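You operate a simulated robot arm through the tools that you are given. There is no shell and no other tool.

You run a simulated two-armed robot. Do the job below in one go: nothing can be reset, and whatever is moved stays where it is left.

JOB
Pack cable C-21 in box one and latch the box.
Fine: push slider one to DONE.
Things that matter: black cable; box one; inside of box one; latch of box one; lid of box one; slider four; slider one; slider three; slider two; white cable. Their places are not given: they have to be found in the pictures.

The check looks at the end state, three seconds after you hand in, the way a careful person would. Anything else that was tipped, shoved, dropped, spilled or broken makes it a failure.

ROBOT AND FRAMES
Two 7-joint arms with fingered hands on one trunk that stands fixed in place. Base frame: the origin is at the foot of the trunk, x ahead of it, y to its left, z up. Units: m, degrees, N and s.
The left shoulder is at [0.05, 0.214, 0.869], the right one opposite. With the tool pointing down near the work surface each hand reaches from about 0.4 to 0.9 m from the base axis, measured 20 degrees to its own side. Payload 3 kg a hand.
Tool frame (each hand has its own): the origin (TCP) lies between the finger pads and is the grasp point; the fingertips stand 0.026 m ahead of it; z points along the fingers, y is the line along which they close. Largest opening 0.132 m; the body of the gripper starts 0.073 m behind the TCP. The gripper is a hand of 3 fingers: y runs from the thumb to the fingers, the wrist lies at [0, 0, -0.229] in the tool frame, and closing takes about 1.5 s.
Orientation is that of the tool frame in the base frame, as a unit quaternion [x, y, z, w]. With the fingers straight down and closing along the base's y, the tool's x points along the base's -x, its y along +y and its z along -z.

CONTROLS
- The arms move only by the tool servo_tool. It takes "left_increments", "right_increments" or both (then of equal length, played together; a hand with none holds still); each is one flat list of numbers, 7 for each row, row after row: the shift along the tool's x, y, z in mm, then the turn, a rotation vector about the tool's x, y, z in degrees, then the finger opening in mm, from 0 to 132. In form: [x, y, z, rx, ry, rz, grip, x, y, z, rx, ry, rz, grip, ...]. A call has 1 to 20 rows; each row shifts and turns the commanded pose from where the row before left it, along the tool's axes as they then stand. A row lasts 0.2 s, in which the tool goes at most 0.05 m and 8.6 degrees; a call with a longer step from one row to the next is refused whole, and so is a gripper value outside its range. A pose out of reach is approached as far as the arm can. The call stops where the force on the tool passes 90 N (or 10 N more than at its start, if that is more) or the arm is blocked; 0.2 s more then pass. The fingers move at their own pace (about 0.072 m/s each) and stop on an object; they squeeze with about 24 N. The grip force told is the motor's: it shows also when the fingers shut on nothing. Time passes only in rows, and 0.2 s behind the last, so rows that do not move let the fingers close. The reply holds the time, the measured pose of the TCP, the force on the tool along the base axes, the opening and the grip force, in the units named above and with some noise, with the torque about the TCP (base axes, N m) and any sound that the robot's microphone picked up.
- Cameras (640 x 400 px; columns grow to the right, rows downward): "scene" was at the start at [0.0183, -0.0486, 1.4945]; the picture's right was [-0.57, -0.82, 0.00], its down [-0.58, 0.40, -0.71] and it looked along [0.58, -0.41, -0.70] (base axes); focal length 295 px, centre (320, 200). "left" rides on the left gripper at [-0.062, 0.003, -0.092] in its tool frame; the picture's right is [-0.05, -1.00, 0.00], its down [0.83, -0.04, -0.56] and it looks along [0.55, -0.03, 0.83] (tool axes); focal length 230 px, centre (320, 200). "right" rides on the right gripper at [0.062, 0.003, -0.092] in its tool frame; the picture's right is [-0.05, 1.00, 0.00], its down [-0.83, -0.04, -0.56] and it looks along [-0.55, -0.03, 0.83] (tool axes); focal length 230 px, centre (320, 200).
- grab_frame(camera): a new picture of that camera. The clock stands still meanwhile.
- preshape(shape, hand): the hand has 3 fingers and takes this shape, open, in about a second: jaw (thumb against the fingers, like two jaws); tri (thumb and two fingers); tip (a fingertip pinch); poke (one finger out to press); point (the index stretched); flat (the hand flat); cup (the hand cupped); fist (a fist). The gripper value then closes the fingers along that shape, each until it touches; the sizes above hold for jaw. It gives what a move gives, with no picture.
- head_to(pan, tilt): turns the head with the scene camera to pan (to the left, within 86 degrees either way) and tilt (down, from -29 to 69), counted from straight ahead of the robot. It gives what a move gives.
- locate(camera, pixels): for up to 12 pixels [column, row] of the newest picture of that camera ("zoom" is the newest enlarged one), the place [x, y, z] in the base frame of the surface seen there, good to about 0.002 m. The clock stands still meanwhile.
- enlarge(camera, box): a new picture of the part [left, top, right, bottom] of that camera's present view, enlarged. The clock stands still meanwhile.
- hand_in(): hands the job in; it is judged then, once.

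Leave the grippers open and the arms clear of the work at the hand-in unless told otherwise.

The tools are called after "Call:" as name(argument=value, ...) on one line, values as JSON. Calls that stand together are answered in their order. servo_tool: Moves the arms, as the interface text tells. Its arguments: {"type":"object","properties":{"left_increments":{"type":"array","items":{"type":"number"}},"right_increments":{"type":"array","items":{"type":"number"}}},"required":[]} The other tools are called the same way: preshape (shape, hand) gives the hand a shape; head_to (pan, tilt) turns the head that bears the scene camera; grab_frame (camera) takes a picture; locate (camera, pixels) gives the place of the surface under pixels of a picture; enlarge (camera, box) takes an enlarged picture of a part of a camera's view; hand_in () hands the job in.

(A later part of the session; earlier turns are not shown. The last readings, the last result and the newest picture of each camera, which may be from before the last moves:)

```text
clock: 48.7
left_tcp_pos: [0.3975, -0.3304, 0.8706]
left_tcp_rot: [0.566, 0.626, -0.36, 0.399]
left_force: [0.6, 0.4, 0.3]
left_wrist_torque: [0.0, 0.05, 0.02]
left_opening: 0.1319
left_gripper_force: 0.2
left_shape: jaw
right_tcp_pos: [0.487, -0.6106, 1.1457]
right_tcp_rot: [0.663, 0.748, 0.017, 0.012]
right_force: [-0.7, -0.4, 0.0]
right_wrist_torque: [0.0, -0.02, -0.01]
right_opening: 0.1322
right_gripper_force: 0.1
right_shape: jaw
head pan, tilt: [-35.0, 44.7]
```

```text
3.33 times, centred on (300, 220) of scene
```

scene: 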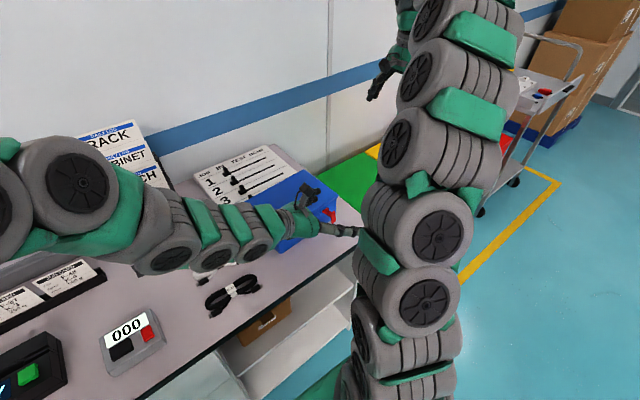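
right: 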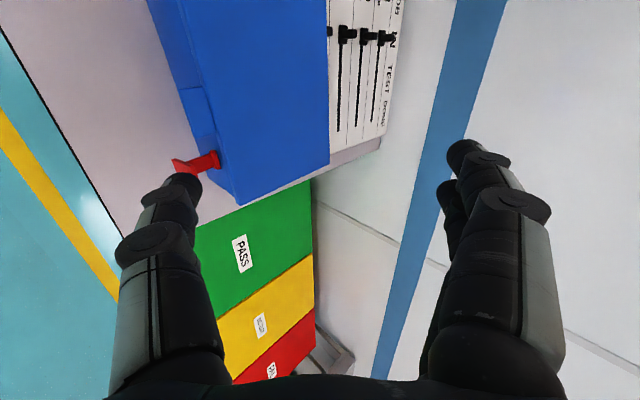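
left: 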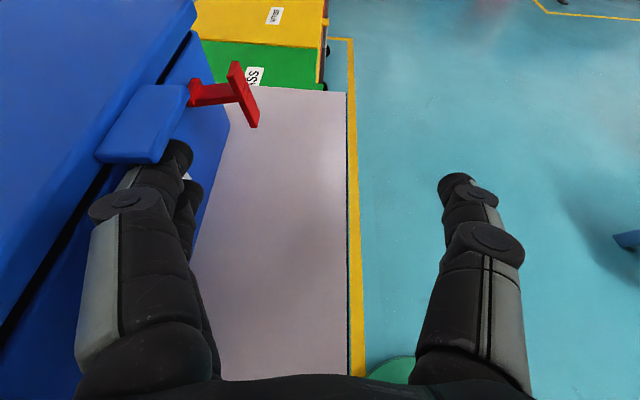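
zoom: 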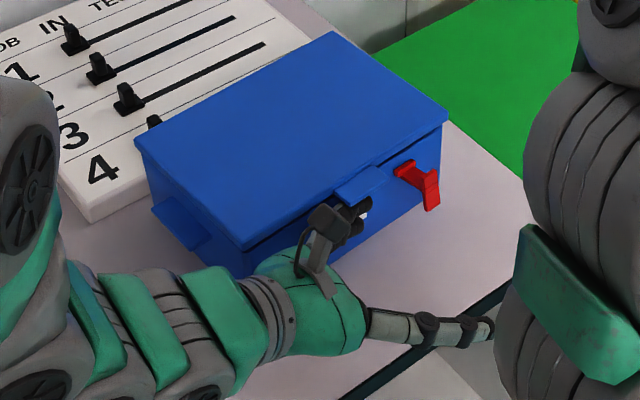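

The lid is rising easily (a gap is visible, with low force). I'll follow the hinge arc up to about 40°.

Call:
servo_tool(left_increments=[-10.5, 0.2, -4.9, 0, 0, 0, 132, -10.5, 0.2, -4.9, 0, 0, 0, 132, -12.8, 2.7, -6, 0, 0, 0, 132, -12.8, 2.7, -6, 0, 0, 0, 132, -12.2, 5.1, -5.7, 0, 0, 0, 132, -12.2, 5.1, -5.7, 0, 0, 0, 132, -11.2, 7.4, -5.2, 0, 0, 0, 132, -11.2, 7.4, -5.2, 0, 0, 0, 132])

Call:
grab_frame(camera="left")

Call:
grab_frame(camera="scene")

```text
clock: 50.5
left_tcp_pos: [0.4266, -0.3258, 0.972]
left_tcp_rot: [0.565, 0.626, -0.36, 0.399]
left_force: [-0.6, -0.3, -0.5]
left_wrist_torque: [0.0, -0.03, -0.02]
left_opening: 0.1319
left_gripper_force: 0.1
left_shape: jaw
right_tcp_pos: [0.4869, -0.6098, 1.1448]
right_tcp_rot: [0.663, 0.748, 0.017, 0.012]
right_force: [-0.3, 0.4, 0.0]
right_wrist_torque: [-0.03, 0.01, -0.01]
right_opening: 0.132
right_gripper_force: 0.0
right_shape: jaw
head pan, tilt: [-35.0, 44.7]
```

```text
taken
```

left: 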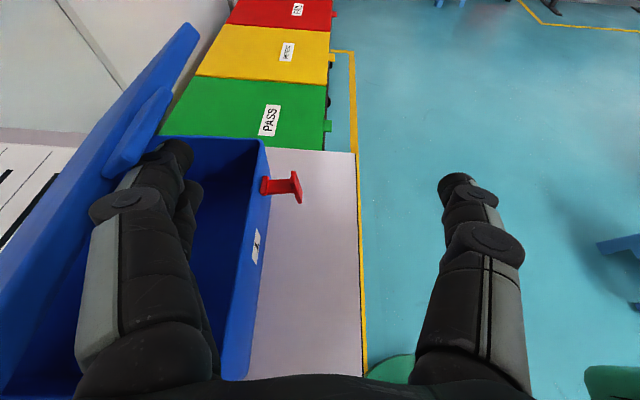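

```text
taken
```

scene: 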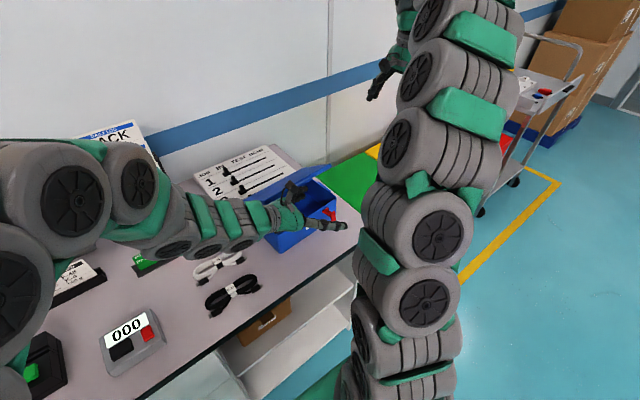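

The box is opening and looks empty inside. I'll continue along the arc to about 80°.

Call:
servo_tool(left_increments=[-9.9, 9.4, -4.6, 0, 0, 0, 132, -9.9, 9.4, -4.6, 0, 0, 0, 132, -8.3, 11.2, -3.9, 0, 0, 0, 132, -8.3, 11.2, -3.9, 0, 0, 0, 132, -6.4, 12.6, -3, 0, 0, 0, 132, -6.4, 12.6, -3, 0, 0, 0, 132, -4.3, 13.6, -2, 0, 0, 0, 132, -4.3, 13.6, -2, 0, 0, 0, 132, 0, 0, 0, 0, 0, 0, 132])

Call:
grab_frame(camera="left")

Call:
grab_frame(camera="scene")

```text
clock: 52.5
left_tcp_pos: [0.5198, -0.3165, 1.0381]
left_tcp_rot: [0.565, 0.626, -0.36, 0.399]
left_force: [-0.8, -0.1, -0.5]
left_wrist_torque: [0.03, -0.01, 0.04]
left_opening: 0.1319
left_gripper_force: 0.0
left_shape: jaw
right_tcp_pos: [0.4855, -0.6111, 1.1458]
right_tcp_rot: [0.663, 0.748, 0.018, 0.013]
right_force: [-0.9, 0.7, -0.8]
right_wrist_torque: [-0.01, 0.0, 0.0]
right_opening: 0.1319
right_gripper_force: 0.0
right_shape: jaw
head pan, tilt: [-35.0, 44.7]
```

```text
taken
```

left: 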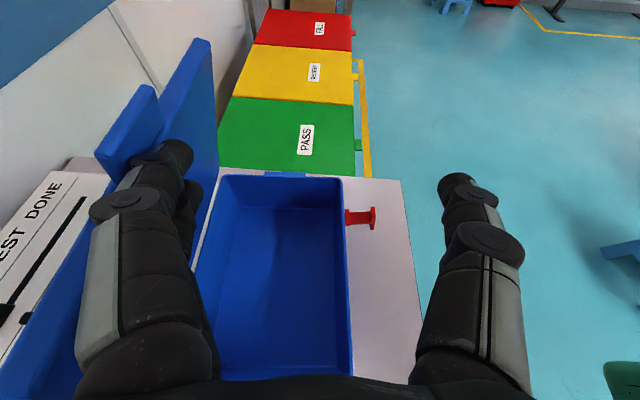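

```text
taken
```

scene: 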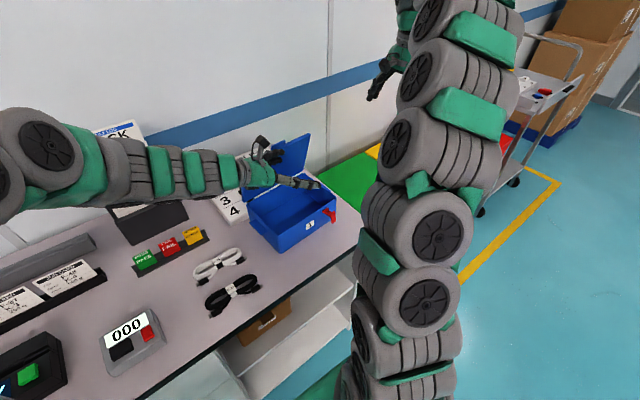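

The lid is at roughly 80–85° and the box interior is clearly empty. I'll push gently past vertical in small steps.

Call:
servo_tool(left_increments=[-2.1, 14.3, -1, 0, 0, 0, 132, -2.1, 14.3, -1, 0, 0, 0, 132, 0, 10, 0, 0, 0, 0, 132, 0, 0, 0, 0, 0, 0, 132])

Call:
grab_frame(camera="left")

Call:
enlarge(camera="scene", box=[180, 110, 360, 270])

```text
clock: 53.5
left_tcp_pos: [0.5586, -0.3124, 1.0418]
left_tcp_rot: [0.566, 0.625, -0.36, 0.398]
left_force: [0.4, 0.3, -0.1]
left_wrist_torque: [-0.01, 0.04, -0.03]
left_opening: 0.132
left_gripper_force: 0.1
left_shape: jaw
right_tcp_pos: [0.4855, -0.611, 1.1452]
right_tcp_rot: [0.663, 0.748, 0.016, 0.013]
right_force: [0.0, 0.3, 0.2]
right_wrist_torque: [-0.03, -0.03, -0.03]
right_opening: 0.1319
right_gripper_force: 0.0
right_shape: jaw
head pan, tilt: [-35.0, 44.7]
```

```text
taken
```

left: 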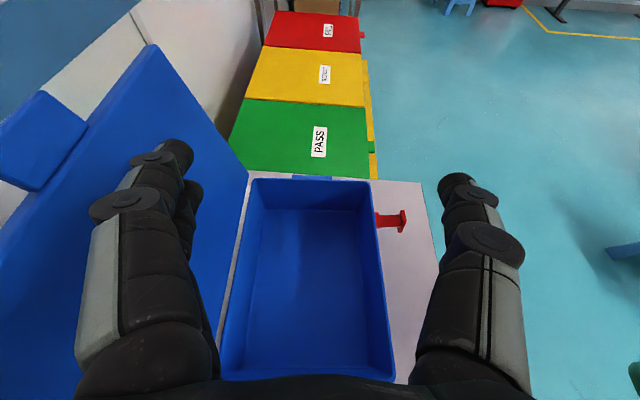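

```text
2.50 times, centred on (270, 190) of scene
```

zoom: 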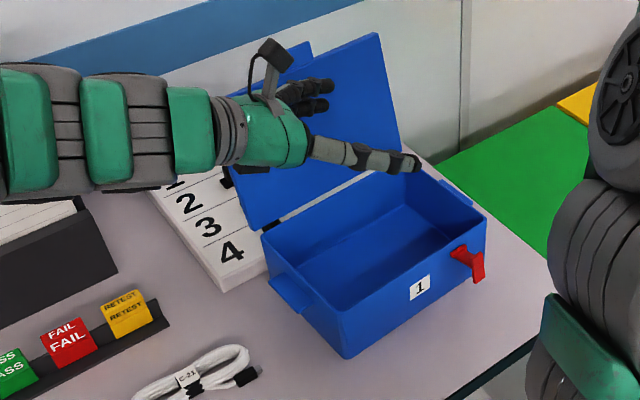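

The lid has passed vertical and fallen back to rest on its own. I'll check its pose: locate some points on the lid and look for contact with the slider board.

Call:
locate(camera="zoom", pixels=[[380, 45], [300, 60], [390, 150], [250, 215], [340, 120], [380, 100], [270, 200], [160, 195], [190, 250], [330, 200]])

Call:
locate(camera="left", pixels=[[150, 60], [30, 140], [230, 160], [100, 110], [60, 200], [310, 280], [290, 180], [350, 185]])

```text
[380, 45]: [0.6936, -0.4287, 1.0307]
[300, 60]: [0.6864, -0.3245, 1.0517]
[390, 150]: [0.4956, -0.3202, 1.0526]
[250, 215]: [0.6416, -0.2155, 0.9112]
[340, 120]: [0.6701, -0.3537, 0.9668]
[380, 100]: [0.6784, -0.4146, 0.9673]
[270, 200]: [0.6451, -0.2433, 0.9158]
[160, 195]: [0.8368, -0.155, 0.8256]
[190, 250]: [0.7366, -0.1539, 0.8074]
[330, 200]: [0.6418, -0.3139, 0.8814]
```

```text
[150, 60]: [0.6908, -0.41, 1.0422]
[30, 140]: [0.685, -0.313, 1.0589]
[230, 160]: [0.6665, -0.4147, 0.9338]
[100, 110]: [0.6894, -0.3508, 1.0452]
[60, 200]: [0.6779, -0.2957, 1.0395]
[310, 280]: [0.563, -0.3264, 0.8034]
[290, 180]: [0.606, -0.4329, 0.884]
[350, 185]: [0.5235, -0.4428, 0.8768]
```

The lid rests stably about 18° past vertical, clear of the sliders, and the box hasn't moved. I'll retract the left hand up and away to the left.

Call:
servo_tool(left_increments=[-29.5, -16.6, -15.7, 0, 0, 0, 132, -29.5, -16.6, -15.7, 0, 0, 0, 132, -29.5, -16.6, -15.7, 0, 0, 0, 132, 15.9, -1.1, -42, 0, 0, 0, 132, 15.9, -1.1, -42, 0, 0, 0, 132, 15.9, -1.1, -42, 0, 0, 0, 132, 15.9, -1.1, -42, 0, 0, 0, 132, 15.9, -1.1, -42, 0, 0, 0, 132, 15.9, -1.1, -42, 0, 0, 0, 132, 15.9, -1.1, -42, 0, 0, 0, 132, 15.9, -1.1, -42, 0, 0, 0, 132, 15.9, -1.1, -42, 0, 0, 0, 132, 0, 0, 0, 0, 0, 0, 132])

Call:
grab_frame(camera="scene")

```text
clock: 56.3
left_tcp_pos: [0.4582, 0.0848, 1.1711]
left_tcp_rot: [0.566, 0.625, -0.361, 0.399]
left_force: [-0.6, -0.6, 0.5]
left_wrist_torque: [0.02, 0.02, 0.01]
left_opening: 0.1319
left_gripper_force: 0.0
left_shape: jaw
right_tcp_pos: [0.488, -0.6104, 1.1447]
right_tcp_rot: [0.663, 0.749, 0.018, 0.013]
right_force: [0.1, 0.0, 0.3]
right_wrist_torque: [-0.02, -0.01, 0.01]
right_opening: 0.1319
right_gripper_force: 0.1
right_shape: jaw
head pan, tilt: [-35.0, 44.7]
```

```text
taken
```

scene: 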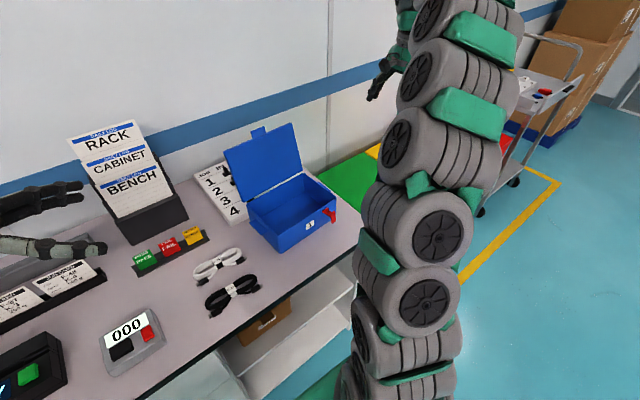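

The lid stays open and the left arm is clear. Now I'll zoom on the white cable C-21 and measure its extent for grasping.

Call:
enlarge(camera="scene", box=[185, 240, 260, 290])

Call:
locate(camera="zoom", pixels=[[285, 180], [300, 215], [265, 165], [310, 160], [270, 200], [90, 230], [80, 290], [470, 60], [450, 130], [520, 110], [130, 330], [200, 300]])

```text
8.00 times, centred on (222, 265) of scene
```

zoom: 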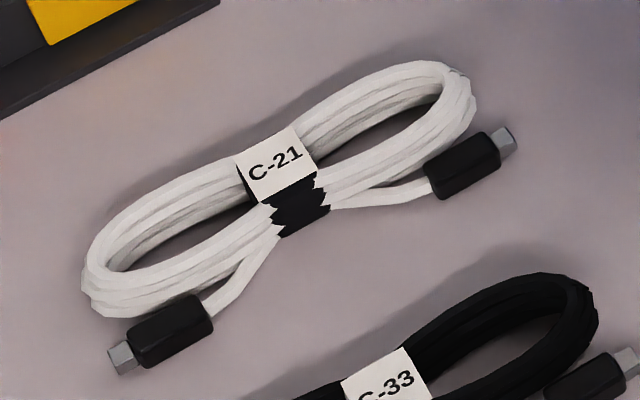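

```text
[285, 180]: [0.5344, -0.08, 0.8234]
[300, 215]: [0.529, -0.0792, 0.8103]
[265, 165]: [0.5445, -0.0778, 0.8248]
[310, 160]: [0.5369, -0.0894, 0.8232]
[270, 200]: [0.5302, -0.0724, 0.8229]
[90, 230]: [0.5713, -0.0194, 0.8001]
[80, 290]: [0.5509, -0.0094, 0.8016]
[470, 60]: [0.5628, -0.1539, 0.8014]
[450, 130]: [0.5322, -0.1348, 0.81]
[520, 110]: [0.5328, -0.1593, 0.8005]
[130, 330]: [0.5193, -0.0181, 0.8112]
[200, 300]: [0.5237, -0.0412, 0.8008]
```

I'll locate the tag's four top corners to get the waist's orientation, plus the loop ends and connectors.

Call:
locate(camera="zoom", pixels=[[243, 160], [291, 133], [312, 170], [262, 200], [275, 212], [322, 190], [100, 285], [125, 225], [440, 68], [468, 100], [500, 135], [120, 355]])

```text
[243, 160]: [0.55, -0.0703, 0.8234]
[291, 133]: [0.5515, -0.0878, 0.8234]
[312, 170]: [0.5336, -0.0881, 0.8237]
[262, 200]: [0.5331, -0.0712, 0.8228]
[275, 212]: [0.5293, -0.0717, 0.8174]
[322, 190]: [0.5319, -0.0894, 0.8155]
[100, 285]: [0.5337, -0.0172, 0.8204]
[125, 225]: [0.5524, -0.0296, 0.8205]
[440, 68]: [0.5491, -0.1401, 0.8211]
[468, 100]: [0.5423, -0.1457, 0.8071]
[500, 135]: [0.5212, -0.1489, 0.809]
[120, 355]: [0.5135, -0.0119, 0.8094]
```

The tag/waist is at (0.5415, -0.080), about 0.024 m wide in x, with its top at 0.824. I'll carry the right hand over at height to above the cable and nudge the left hand further left for clearance.

Call:
servo_tool(right_increments=[43.4, 9.6, 4.35, 2.5, 0, 0, 132, 43.4, 9.6, 4.35, 0, 0, 0, 132, 43.4, 9.6, 4.35, 0, 0, 0, 132, 43.4, 9.6, 4.35, 0, 0, 0, 132, 43.4, 9.6, 4.35, 0, 0, 0, 132, 43.4, 9.6, 4.35, 0, 0, 0, 132, 43.4, 9.6, 4.35, 0, 0, 0, 132, 43.4, 9.6, 4.35, 0, 0, 0, 132, 43.4, 9.6, 4.35, 0, 0, 0, 132, 43.4, 9.6, 4.35, 0, 0, 0, 132, 43.4, 9.6, 4.35, 0, 0, 0, 100, 43.4, 9.6, 4.35, 0, 0, 0, 75, 0, 0, 0, 0, 0, 0, 75], left_increments=[3.5, 0.8, -7.5, 0, 0, 0, 132, 3.5, 0.8, -7.5, 0, 0, 0, 132, 3.5, 0.8, -7.5, 0, 0, 0, 132, 3.5, 0.8, -7.5, 0, 0, 0, 132, 3.5, 0.8, -7.5, 0, 0, 0, 132, 3.5, 0.8, -7.5, 0, 0, 0, 132, 3.5, 0.8, -7.5, 0, 0, 0, 132, 3.5, 0.8, -7.5, 0, 0, 0, 132, 3.5, 0.8, -7.5, 0, 0, 0, 132, 3.5, 0.8, -7.5, 0, 0, 0, 132, 3.5, 0.8, -7.5, 0, 0, 0, 132, 3.5, 0.8, -7.5, 0, 0, 0, 132, 0, 0, 0, 0, 0, 0, 132])

Call:
grab_frame(camera="scene")

Call:
grab_frame(camera="right")

```text
clock: 59.1
left_tcp_pos: [0.4584, 0.1867, 1.1718]
left_tcp_rot: [0.566, 0.625, -0.36, 0.398]
left_force: [-0.2, 0.6, 0.4]
left_wrist_torque: [0.0, 0.03, 0.0]
left_opening: 0.1319
left_gripper_force: 0.0
left_shape: jaw
right_tcp_pos: [0.5406, -0.0814, 1.0955]
right_tcp_rot: [0.664, 0.748, 0.0, -0.002]
right_force: [-0.2, 0.4, -0.8]
right_wrist_torque: [0.04, 0.0, -0.01]
right_opening: 0.0755
right_gripper_force: 0.0
right_shape: jaw
head pan, tilt: [-35.0, 44.7]
```

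```text
taken
```

scene: 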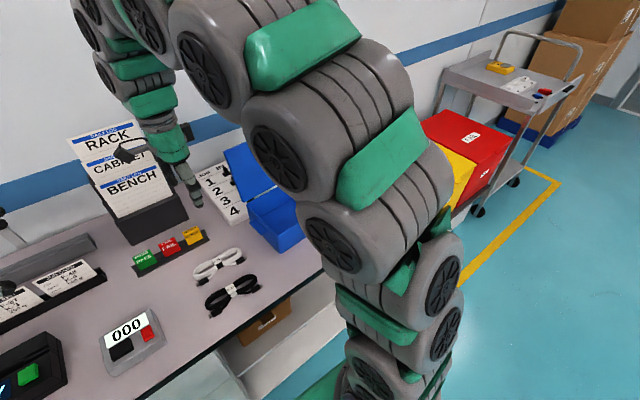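

```text
taken
```

right: 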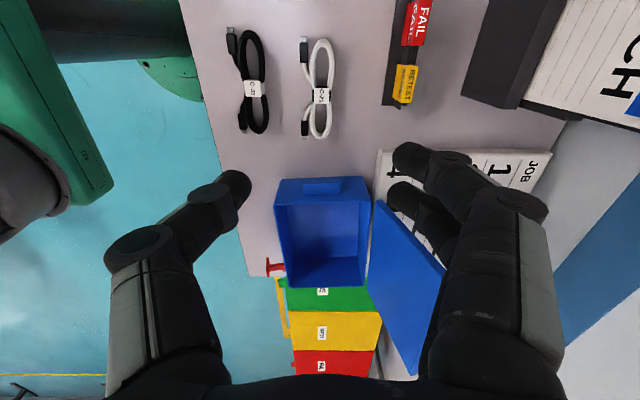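

The right hand is directly above the waist, with opening 75 mm. I'll descend to TCP z ≈ 0.87 and check alignment.

Call:
servo_tool(right_increments=[1.5, 1, 45, 0, 0, 0, 70, 0, 0, 45, 0, 0, 0, 70, 0, 0, 45, 0, 0, 0, 70, 0, 0, 45, 0, 0, 0, 70, 0, 0, 45, 0, 0, 0, 70, 0, 0, 0, 0, 0, 0, 70])

Call:
grab_frame(camera="right")

Call:
enlarge(camera="scene", box=[160, 180, 280, 300])

```text
clock: 60.5
left_tcp_pos: [0.4581, 0.1871, 1.1719]
left_tcp_rot: [0.566, 0.626, -0.36, 0.398]
left_force: [0.6, 0.5, 0.2]
left_wrist_torque: [-0.04, 0.0, -0.01]
left_opening: 0.1322
left_gripper_force: 0.0
left_shape: jaw
right_tcp_pos: [0.5381, -0.0759, 0.8671]
right_tcp_rot: [0.663, 0.748, 0.0, -0.002]
right_force: [0.6, -0.1, -0.3]
right_wrist_torque: [-0.03, 0.0, 0.01]
right_opening: 0.0704
right_gripper_force: 0.0
right_shape: jaw
head pan, tilt: [-35.0, 44.7]
```

```text
taken
```

right: 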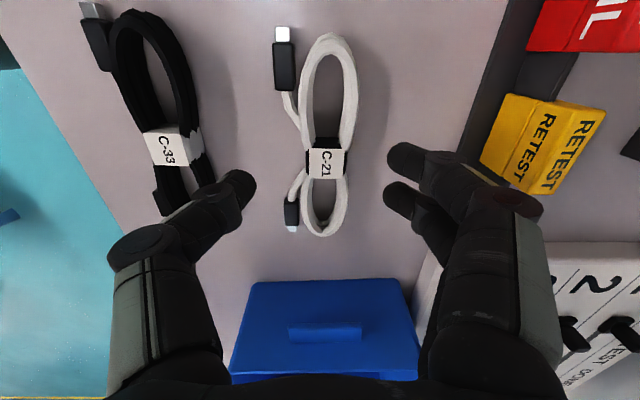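

```text
3.33 times, centred on (220, 240) of scene
```

zoom: 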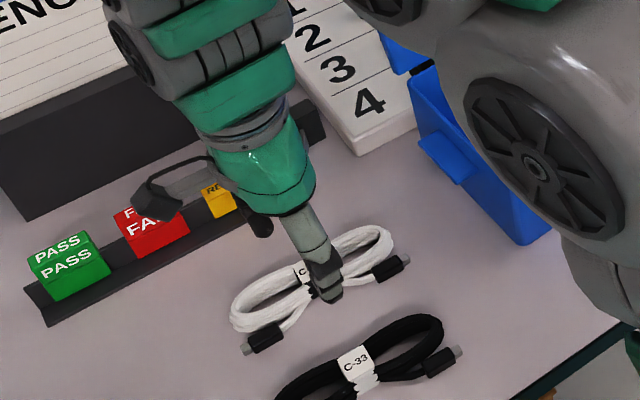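

I'm about 4 mm off; I'll correct that. The yellow RETEST card looks close to the finger knuckles, so I'll locate the card and the knuckles first.

Call:
locate(camera="right", pixels=[[500, 110], [540, 140], [590, 110], [490, 160], [525, 100], [515, 200], [535, 220], [400, 150], [395, 190], [330, 162], [240, 185], [480, 100]])

```text
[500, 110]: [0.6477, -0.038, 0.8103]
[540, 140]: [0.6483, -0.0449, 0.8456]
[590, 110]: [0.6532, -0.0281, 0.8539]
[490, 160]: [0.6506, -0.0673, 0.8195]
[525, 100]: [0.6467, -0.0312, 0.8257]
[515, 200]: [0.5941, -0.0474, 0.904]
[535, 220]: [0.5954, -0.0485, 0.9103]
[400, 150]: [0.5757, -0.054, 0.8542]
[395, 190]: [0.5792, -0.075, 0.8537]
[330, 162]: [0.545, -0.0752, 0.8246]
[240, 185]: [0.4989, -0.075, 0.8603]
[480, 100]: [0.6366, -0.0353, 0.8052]
```

Clearances are fine (card at x > 0.636, knuckles < 0.60). I'll correct the offset, go down to TCP z ≈ 0.831, and close.

Call:
servo_tool(right_increments=[-4.2, 2.9, 0, 0, 0, 0, 70, 0, 0, 16, 0, 0, 0, 70, 0, 0, 12, 0, 0, 0, 70, 0, 0, 8, 0, 0, 0, 70, 0, 0, 0, 0, 0, 0, 70])

Call:
grab_frame(camera="right")

```text
clock: 61.7
left_tcp_pos: [0.4591, 0.1867, 1.1716]
left_tcp_rot: [0.567, 0.625, -0.361, 0.398]
left_force: [-0.2, 0.8, -0.7]
left_wrist_torque: [-0.01, -0.01, 0.02]
left_opening: 0.1318
left_gripper_force: 0.1
left_shape: jaw
right_tcp_pos: [0.5423, -0.0818, 0.8344]
right_tcp_rot: [0.664, 0.748, 0.001, -0.002]
right_force: [-0.2, -0.2, 0.5]
right_wrist_torque: [0.01, 0.0, 0.02]
right_opening: 0.0704
right_gripper_force: 0.0
right_shape: jaw
head pan, tilt: [-35.0, 44.7]
```

```text
taken
```

right: 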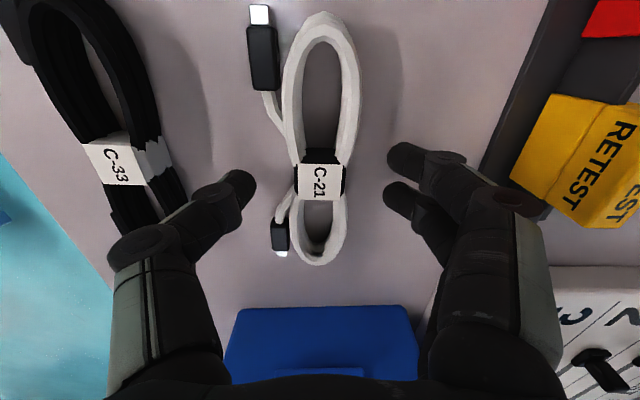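

Fingers flank the tag well. I'll drop 3 mm and close the hand.

Call:
servo_tool(right_increments=[0, 0, 3, 0, 0, 0, 60, 0, 0, 0, 0, 0, 0, 40, 0, 0, 0, 0, 0, 0, 20, 0, 0, 0, 0, 0, 0, 10, 0, 0, 0, 0, 0, 0, 10, 0, 0, 0, 0, 0, 0, 10])

Call:
grab_frame(camera="right")

```text
clock: 63.1
left_tcp_pos: [0.4589, 0.187, 1.171]
left_tcp_rot: [0.567, 0.625, -0.361, 0.398]
left_force: [0.0, 0.5, 0.6]
left_wrist_torque: [0.03, -0.01, -0.02]
left_opening: 0.1321
left_gripper_force: 0.1
left_shape: jaw
right_tcp_pos: [0.5434, -0.0813, 0.8309]
right_tcp_rot: [0.663, 0.749, 0.0, -0.002]
right_force: [0.0, 1.0, -0.3]
right_wrist_torque: [0.01, 0.04, -0.02]
right_opening: 0.0217
right_gripper_force: 24.4
right_shape: jaw
head pan, tilt: [-35.0, 44.7]
```

```text
taken
```

right: 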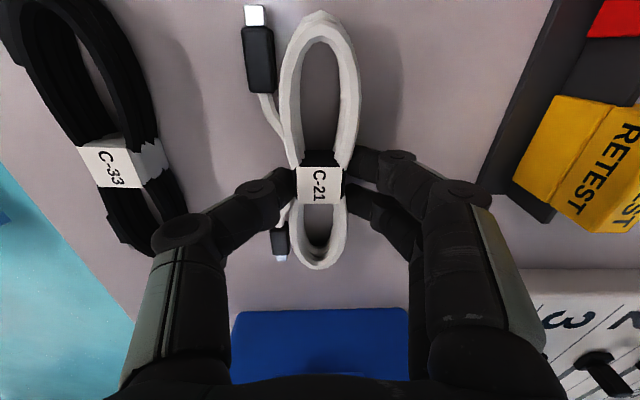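

The hand stopped on the waist (21.7 mm opening, 24 N). I'll lift 60 mm and check the cable comes along.

Call:
servo_tool(right_increments=[0, 0, -15, 0, 0, 0, 5, 0, 0, -20, 0, 0, 0, 5, 0, 0, -25, 0, 0, 0, 5, 0, 0, 0, 0, 0, 0, 5])

Call:
grab_frame(camera="right")

Call:
enlarge(camera="scene", box=[160, 180, 280, 300])

```text
clock: 64.1
left_tcp_pos: [0.4588, 0.1869, 1.1724]
left_tcp_rot: [0.566, 0.625, -0.36, 0.399]
left_force: [-0.6, -0.3, 0.0]
left_wrist_torque: [0.0, 0.0, -0.01]
left_opening: 0.1321
left_gripper_force: 0.1
left_shape: jaw
right_tcp_pos: [0.5418, -0.0815, 0.8904]
right_tcp_rot: [0.664, 0.748, 0.0, -0.002]
right_force: [0.2, -0.2, -1.1]
right_wrist_torque: [0.01, 0.01, 0.0]
right_opening: 0.022
right_gripper_force: 24.1
right_shape: jaw
head pan, tilt: [-35.0, 44.7]
```

```text
taken
```

right: 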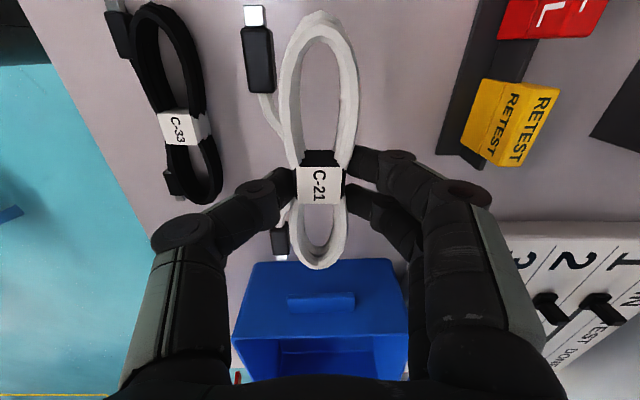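

```text
3.33 times, centred on (220, 240) of scene
```

zoom: 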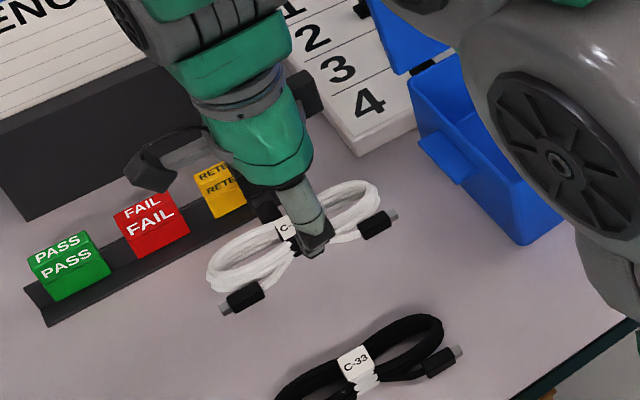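

The cable is held securely. I'll raise it to clear the box walls and carry it over the box centre (about 0.559, -0.331).

Call:
servo_tool(right_increments=[0, 0, -37, 0, 0, 0, 5, 0, 0, -38, 0, 0, 0, 5, -41.6, -2.2, 0, 0, 0, 0, 5, -41.6, -2.2, 0, 0, 0, 0, 5, -41.6, -2.2, 0, 0, 0, 0, 5, -41.6, -2.2, 0, 0, 0, 0, 5, -41.6, -2.2, 0, 0, 0, 0, 5, -41.6, -2.2, 0, 0, 0, 0, 5, 0, 0, 0, 0, 0, 0, 5])

Call:
grab_frame(camera="right")

Call:
grab_frame(camera="scene")

Call:
grab_frame(camera="left")

```text
clock: 66.1
left_tcp_pos: [0.4588, 0.1867, 1.1712]
left_tcp_rot: [0.566, 0.625, -0.36, 0.398]
left_force: [-0.7, 0.4, 1.1]
left_wrist_torque: [-0.01, -0.01, 0.02]
left_opening: 0.1319
left_gripper_force: 0.2
left_shape: jaw
right_tcp_pos: [0.5609, -0.3308, 0.9652]
right_tcp_rot: [0.663, 0.748, 0.002, -0.002]
right_force: [0.2, 1.1, -1.4]
right_wrist_torque: [0.0, -0.02, 0.01]
right_opening: 0.0216
right_gripper_force: 23.7
right_shape: jaw
head pan, tilt: [-35.0, 44.7]
```

```text
taken
```

right: 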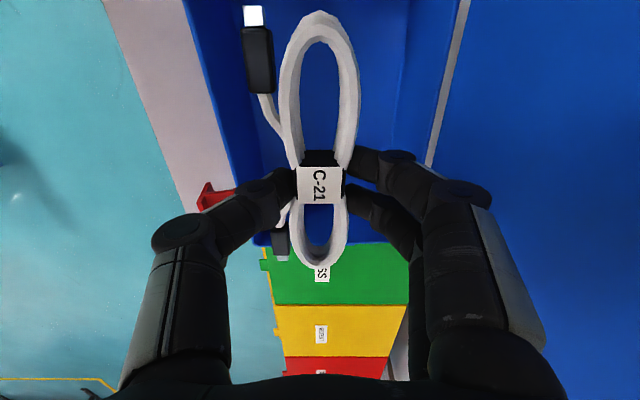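

```text
taken
```

scene: 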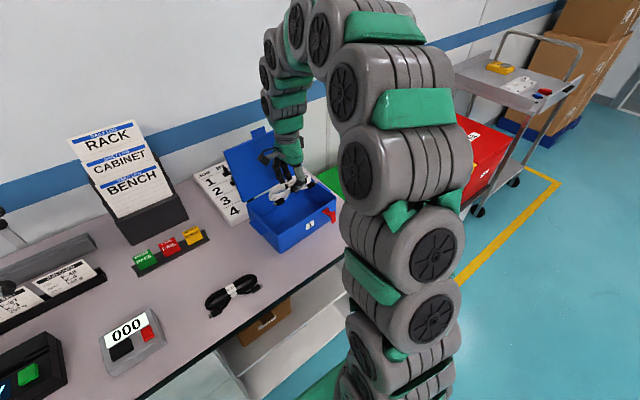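

```text
taken
```

left: 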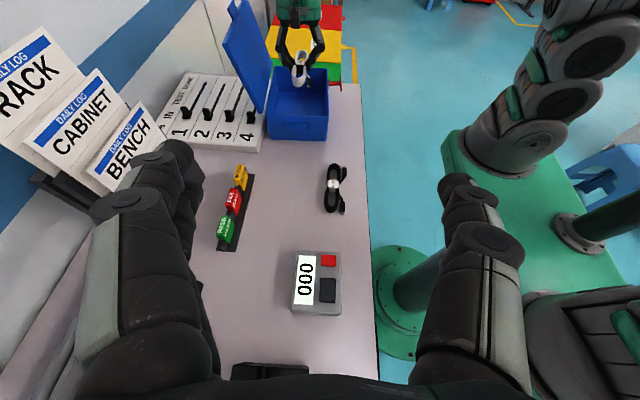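

The cable hangs over the open box. Before lowering, I'll zoom in to verify wall clearances and locate the rim edges.

Call:
enlarge(camera="left", box=[200, 0, 360, 150])

Call:
enlarge(camera="scene", box=[220, 120, 360, 260])

Call:
locate(camera="zoom", pixels=[[120, 225], [240, 330], [490, 225], [400, 140], [350, 275], [180, 275], [300, 270], [430, 200]])

```text
2.67 times, centred on (280, 75) of left
```

zoom: 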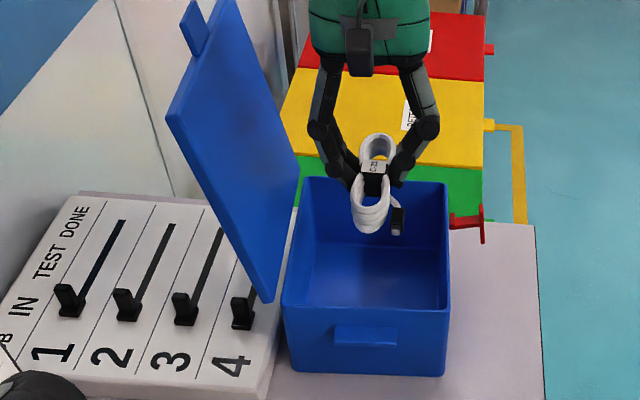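

```text
2.86 times, centred on (290, 190) of scene
```

zoom: 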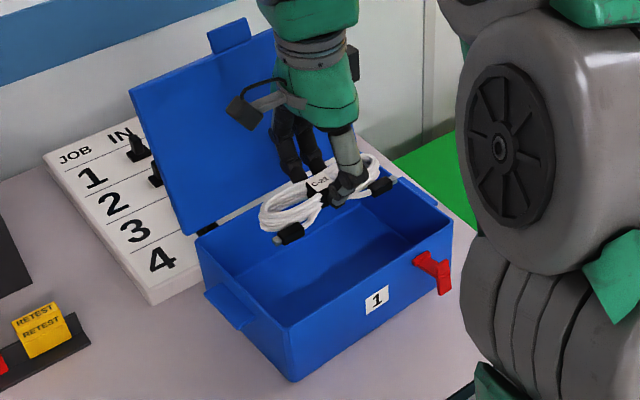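

```text
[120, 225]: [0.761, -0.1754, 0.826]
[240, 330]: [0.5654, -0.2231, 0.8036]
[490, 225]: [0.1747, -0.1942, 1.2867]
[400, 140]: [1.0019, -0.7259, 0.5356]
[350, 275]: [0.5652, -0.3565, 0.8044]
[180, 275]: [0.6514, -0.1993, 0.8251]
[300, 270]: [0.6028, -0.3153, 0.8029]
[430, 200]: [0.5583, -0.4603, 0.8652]
```

Alignment looks good: the cable is inside the rim on all sides. I'll lower it into the box to just above the floor (TCP z ≈ 0.840).

Call:
servo_tool(right_increments=[0, -1, 30, 0, 0, 0, 5, 0, 0, 30, 0, 0, 0, 5, 0, 0, 30, 0, 0, 0, 5, 0, 0, 25, 0, 0, 0, 5, 0, 0, 10, 0, 0, 0, 5, 0, 0, 0, 0, 0, 0, 5])

Call:
enlarge(camera="left", box=[200, 0, 360, 150])

Call:
grab_frame(camera="right")

```text
clock: 67.5
left_tcp_pos: [0.4589, 0.1872, 1.1714]
left_tcp_rot: [0.566, 0.626, -0.36, 0.398]
left_force: [0.1, -0.1, 0.3]
left_wrist_torque: [-0.01, -0.01, -0.01]
left_opening: 0.132
left_gripper_force: 0.1
left_shape: jaw
right_tcp_pos: [0.5591, -0.3316, 0.8399]
right_tcp_rot: [0.663, 0.748, 0.0, -0.002]
right_force: [0.7, 0.1, -1.4]
right_wrist_torque: [0.0, 0.01, 0.05]
right_opening: 0.022
right_gripper_force: 23.9
right_shape: jaw
head pan, tilt: [-35.0, 44.7]
```

```text
2.67 times, centred on (280, 75) of left
```

zoom: 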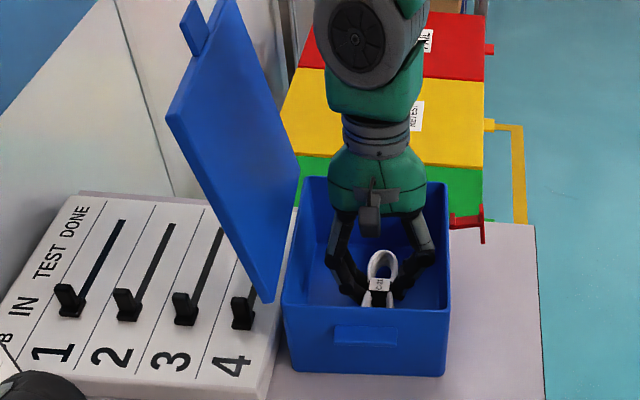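

```text
taken
```

right: 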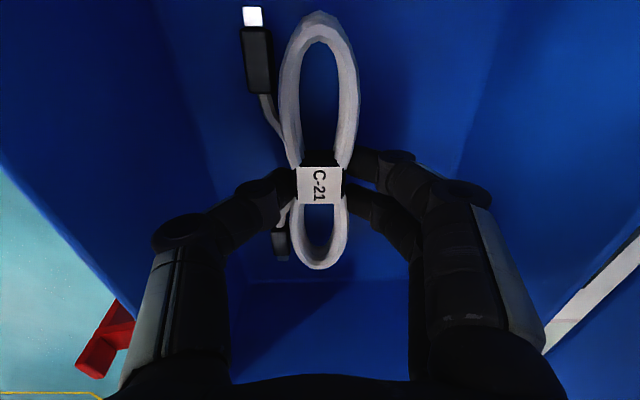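

The cable is within the walls. I'll lower 3 mm more, open the fingers modestly to 48 mm so they don't hit the walls, and check.

Call:
servo_tool(right_increments=[0, 0, 3, 0, 0, 0, 5, 0, 0, 0, 0, 0, 0, 30, 0, 0, 0, 0, 0, 0, 40, 0, 0, 0, 0, 0, 0, 48, 0, 0, 0, 0, 0, 0, 48])

Call:
grab_frame(camera="right")

```text
clock: 68.7
left_tcp_pos: [0.4587, 0.1864, 1.172]
left_tcp_rot: [0.565, 0.625, -0.36, 0.4]
left_force: [-1.2, -0.4, 0.0]
left_wrist_torque: [0.01, 0.03, -0.01]
left_opening: 0.1321
left_gripper_force: 0.1
left_shape: jaw
right_tcp_pos: [0.5596, -0.3304, 0.8381]
right_tcp_rot: [0.663, 0.748, 0.001, -0.002]
right_force: [0.2, -0.2, 0.5]
right_wrist_torque: [-0.02, 0.0, -0.02]
right_opening: 0.0477
right_gripper_force: 0.1
right_shape: jaw
head pan, tilt: [-35.0, 44.7]
```

```text
taken
```

right: 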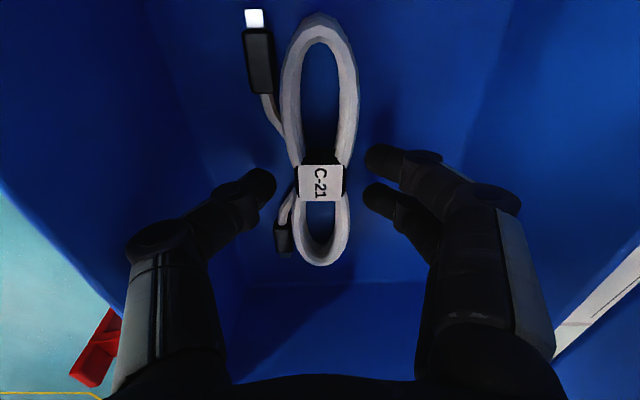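

The cable lies free on the box floor. I'll withdraw straight up.

Call:
servo_tool(right_increments=[0, 0, -25, 0, 0, 0, 48, 0, 0, -45, 0, 0, 0, 48, 0, 0, -48, 0, 0, 0, 48, 0, 0, -48, 0, 0, 0, 48, 0, 0, -48, 0, 0, 0, 48, 0, 0, -48, 0, 0, 0, 48, 0, 0, 0, 0, 0, 0, 48])

Call:
enlarge(camera="left", box=[200, 0, 360, 150])

Call:
enlarge(camera="scene", box=[200, 110, 360, 260])

```text
clock: 70.3
left_tcp_pos: [0.4576, 0.1875, 1.1713]
left_tcp_rot: [0.567, 0.625, -0.361, 0.398]
left_force: [-0.5, -0.3, 0.0]
left_wrist_torque: [0.03, 0.01, -0.01]
left_opening: 0.1317
left_gripper_force: 0.0
left_shape: jaw
right_tcp_pos: [0.559, -0.3318, 1.102]
right_tcp_rot: [0.663, 0.749, 0.001, -0.002]
right_force: [-0.6, 0.2, -0.2]
right_wrist_torque: [0.03, 0.01, 0.02]
right_opening: 0.0479
right_gripper_force: 0.0
right_shape: jaw
head pan, tilt: [-35.0, 44.7]
```

```text
2.67 times, centred on (280, 75) of left
```

zoom: 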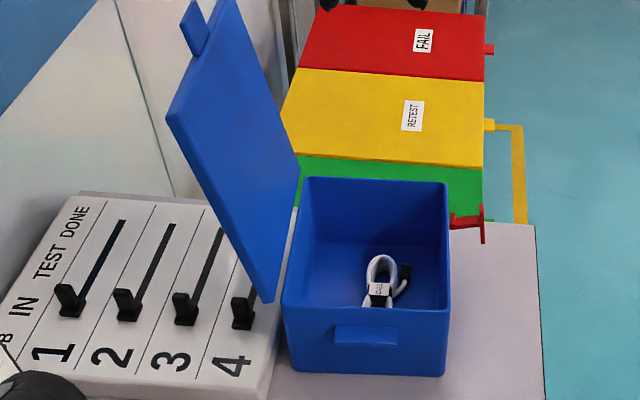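

```text
2.67 times, centred on (280, 185) of scene
```

zoom: 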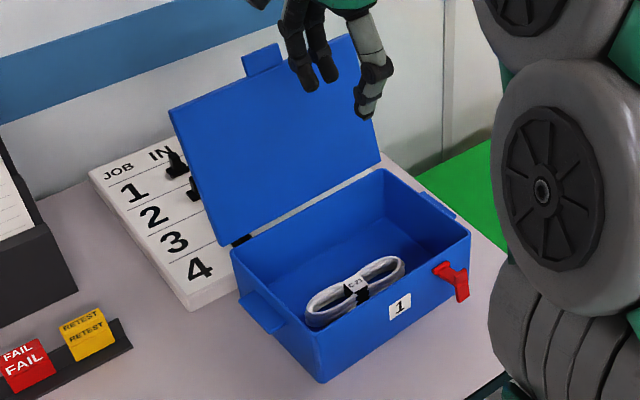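

The white cable is in the box; the black one wasn't touched. To close the lid I'll straddle it from above with the right hand (fingers behind, thumb in front). I'll pull it past vertical with the fingers, let it lean on the thumb and lower it under control. First I go up slightly and over behind the lid.

Call:
servo_tool(right_increments=[0, 0, -14, 0, 0, 1.1, 70, 0, 0, 0, 0, 0, 0, 90, -1.7, 38.9, 0, 0, 0, 0, 90, -1.7, 38.9, 0, 0, 0, 0, 90, -1.7, 38.9, 0, 0, 0, 0, 90, 0, 0, 0, 0, 0, 0, 90])

Call:
grab_frame(camera="right")

Call:
enlarge(camera="left", box=[180, 0, 380, 150])

Call:
enlarge(camera="scene", box=[200, 90, 360, 240])

```text
clock: 71.7
left_tcp_pos: [0.4582, 0.1872, 1.1714]
left_tcp_rot: [0.566, 0.625, -0.361, 0.398]
left_force: [0.1, -0.7, -0.2]
left_wrist_torque: [0.05, -0.02, 0.02]
left_opening: 0.1319
left_gripper_force: 0.1
left_shape: jaw
right_tcp_pos: [0.6765, -0.3249, 1.1138]
right_tcp_rot: [0.67, 0.743, 0.0, -0.002]
right_force: [0.1, -0.7, 0.3]
right_wrist_torque: [-0.02, -0.01, 0.02]
right_opening: 0.0897
right_gripper_force: 0.1
right_shape: jaw
head pan, tilt: [-35.0, 44.7]
```

```text
taken
```

right: 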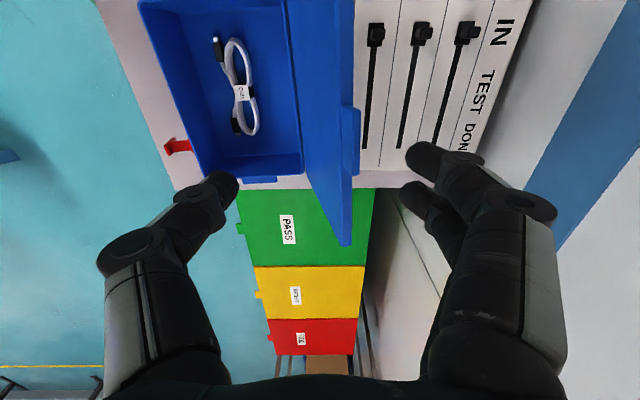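

```text
2.67 times, centred on (280, 75) of left
```

zoom: 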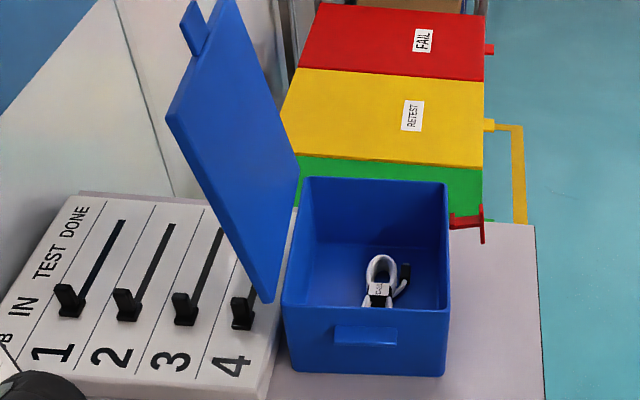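

```text
2.67 times, centred on (280, 165) of scene
```

zoom: 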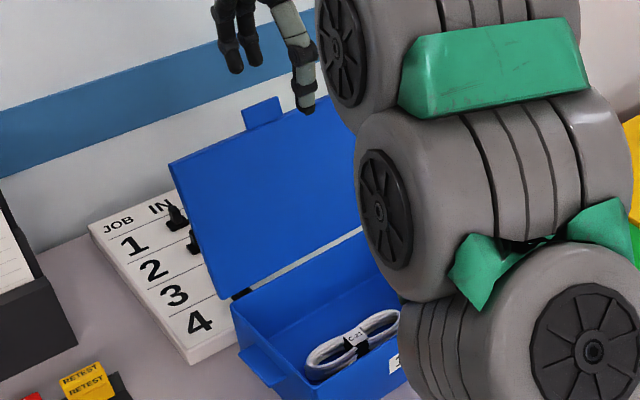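

The lid edge lies between the thumb (225,185) and the fingers (425,160) in the hand camera. I'll locate the lid's top edge to confirm spacing before going down.

Call:
locate(camera="right", pixels=[[345, 130], [357, 140], [340, 200], [343, 235], [330, 60], [352, 60], [425, 150], [225, 185], [412, 195], [356, 170]])

```text
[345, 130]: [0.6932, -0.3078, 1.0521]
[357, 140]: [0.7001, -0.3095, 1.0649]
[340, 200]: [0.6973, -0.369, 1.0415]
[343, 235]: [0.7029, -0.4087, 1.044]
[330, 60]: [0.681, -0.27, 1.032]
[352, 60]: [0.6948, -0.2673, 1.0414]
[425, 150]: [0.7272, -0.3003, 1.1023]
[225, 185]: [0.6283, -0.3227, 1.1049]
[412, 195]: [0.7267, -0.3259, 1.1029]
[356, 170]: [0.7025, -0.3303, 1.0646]
```

Clearances: finger pads at about x 0.722 against the lip's back at 0.7025; thumb at 0.628 against the lid front at 0.69. I'll descend 100 mm.

Call:
servo_tool(right_increments=[0, 3, 25, 0, 0, 0, 90, 0, 0, 25, 0, 0, 0, 90, 0, 0, 25, 0, 0, 0, 90, 0, 0, 25, 0, 0, 0, 90, 0, 0, 0, 0, 0, 0, 90])

Call:
grab_frame(camera="right")

Call:
enlarge(camera="left", box=[180, 0, 380, 150])

```text
clock: 72.9
left_tcp_pos: [0.4586, 0.1862, 1.1713]
left_tcp_rot: [0.566, 0.625, -0.36, 0.398]
left_force: [0.1, 0.5, -0.2]
left_wrist_torque: [0.01, 0.0, -0.03]
left_opening: 0.132
left_gripper_force: 0.1
left_shape: jaw
right_tcp_pos: [0.678, -0.324, 1.0128]
right_tcp_rot: [0.67, 0.742, 0.002, -0.001]
right_force: [-0.3, -0.1, -0.7]
right_wrist_torque: [0.01, 0.01, -0.04]
right_opening: 0.0899
right_gripper_force: 0.1
right_shape: jaw
head pan, tilt: [-35.0, 44.7]
```

```text
taken
```

right: 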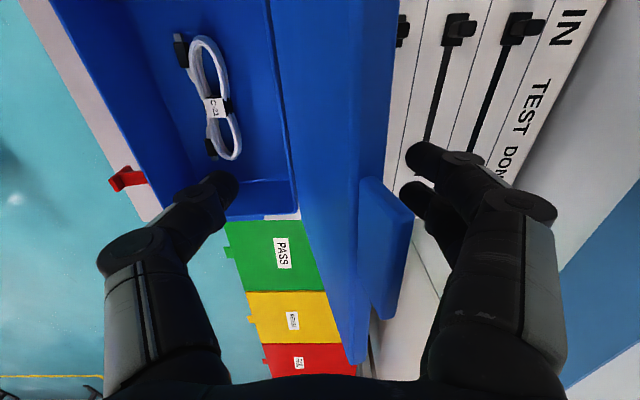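

```text
2.67 times, centred on (280, 75) of left
```

zoom: 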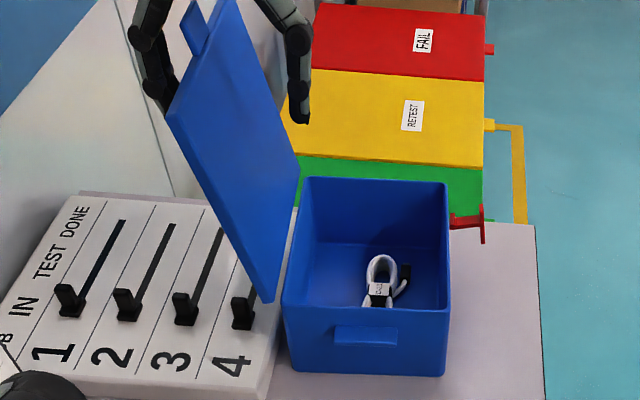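

The lid is between the thumb and fingers. I'll pull toward the robot in 10 mm steps.

Call:
servo_tool(right_increments=[0, -10, 0, 0, 0, 0, 90, 0, -10, 0, 0, 0, 0, 90, 0, -10, 0, 0, 0, 0, 90, 0, -10, 0, 0, 0, 0, 90, 0, -10, 0, 0, 0, 0, 90, 0, -10, 0, 0, 0, 0, 90])

Call:
enlarge(camera="left", box=[180, 0, 380, 150])

```text
clock: 74.3
left_tcp_pos: [0.4594, 0.1874, 1.171]
left_tcp_rot: [0.567, 0.625, -0.361, 0.398]
left_force: [-1.8, 0.0, -0.7]
left_wrist_torque: [0.02, 0.02, 0.0]
left_opening: 0.1316
left_gripper_force: 0.0
left_shape: jaw
right_tcp_pos: [0.6181, -0.3311, 1.014]
right_tcp_rot: [0.67, 0.742, 0.001, -0.001]
right_force: [-0.2, -0.1, -0.9]
right_wrist_torque: [0.0, 0.0, -0.01]
right_opening: 0.09
right_gripper_force: 0.0
right_shape: jaw
head pan, tilt: [-35.0, 44.7]
```

```text
2.67 times, centred on (280, 75) of left
```

zoom: 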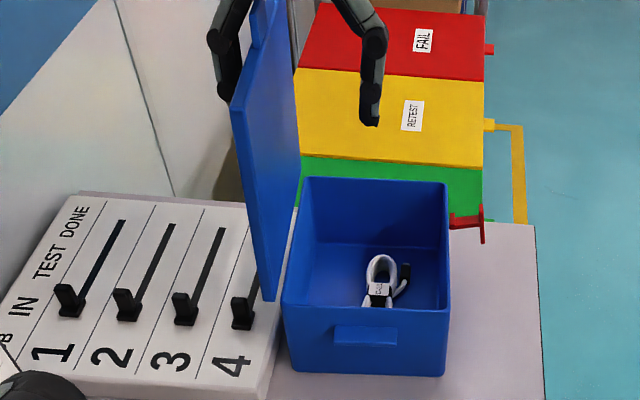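

The lid is almost vertical. I'll pull another 30 mm.

Call:
servo_tool(right_increments=[0, -8, 0, 0, 0, 0, 90, 0, -8, 0, 0, 0, 0, 90, 0, -8, 0, 0, 0, 0, 90, 0, -6, 0, 0, 0, 0, 90, 0, 0, 0, 0, 0, 0, 90])

Call:
enlarge(camera="left", box=[180, 0, 380, 150])

Call:
grab_frame(camera="right")

```text
clock: 75.5
left_tcp_pos: [0.4586, 0.185, 1.1718]
left_tcp_rot: [0.566, 0.625, -0.361, 0.398]
left_force: [-0.5, 0.9, 0.6]
left_wrist_torque: [-0.01, 0.0, 0.0]
left_opening: 0.1319
left_gripper_force: 0.1
left_shape: jaw
right_tcp_pos: [0.5897, -0.3333, 1.0135]
right_tcp_rot: [0.67, 0.742, 0.001, -0.001]
right_force: [-0.2, 0.5, 1.0]
right_wrist_torque: [0.02, -0.01, 0.01]
right_opening: 0.0898
right_gripper_force: 0.0
right_shape: jaw
head pan, tilt: [-35.0, 44.7]
```

```text
2.67 times, centred on (280, 75) of left
```

zoom: 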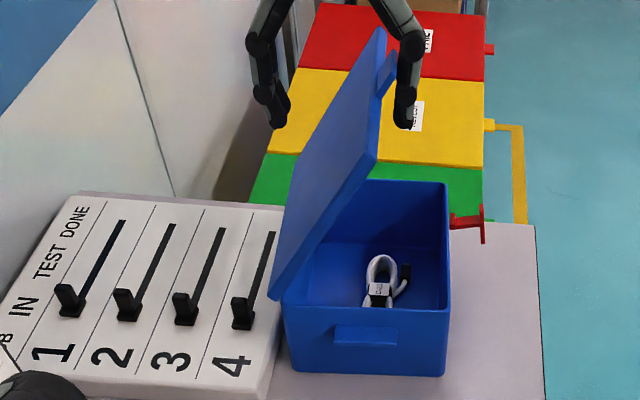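

```text
taken
```

right: 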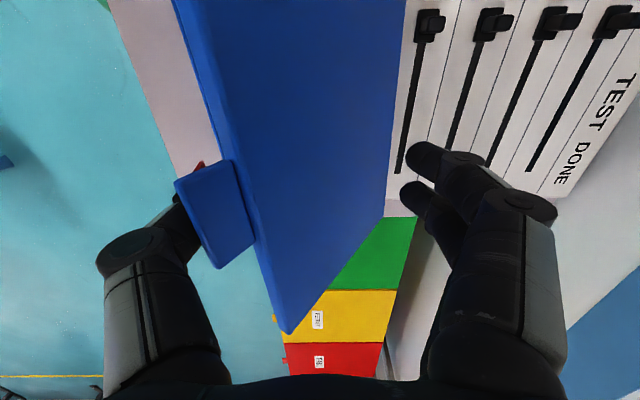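

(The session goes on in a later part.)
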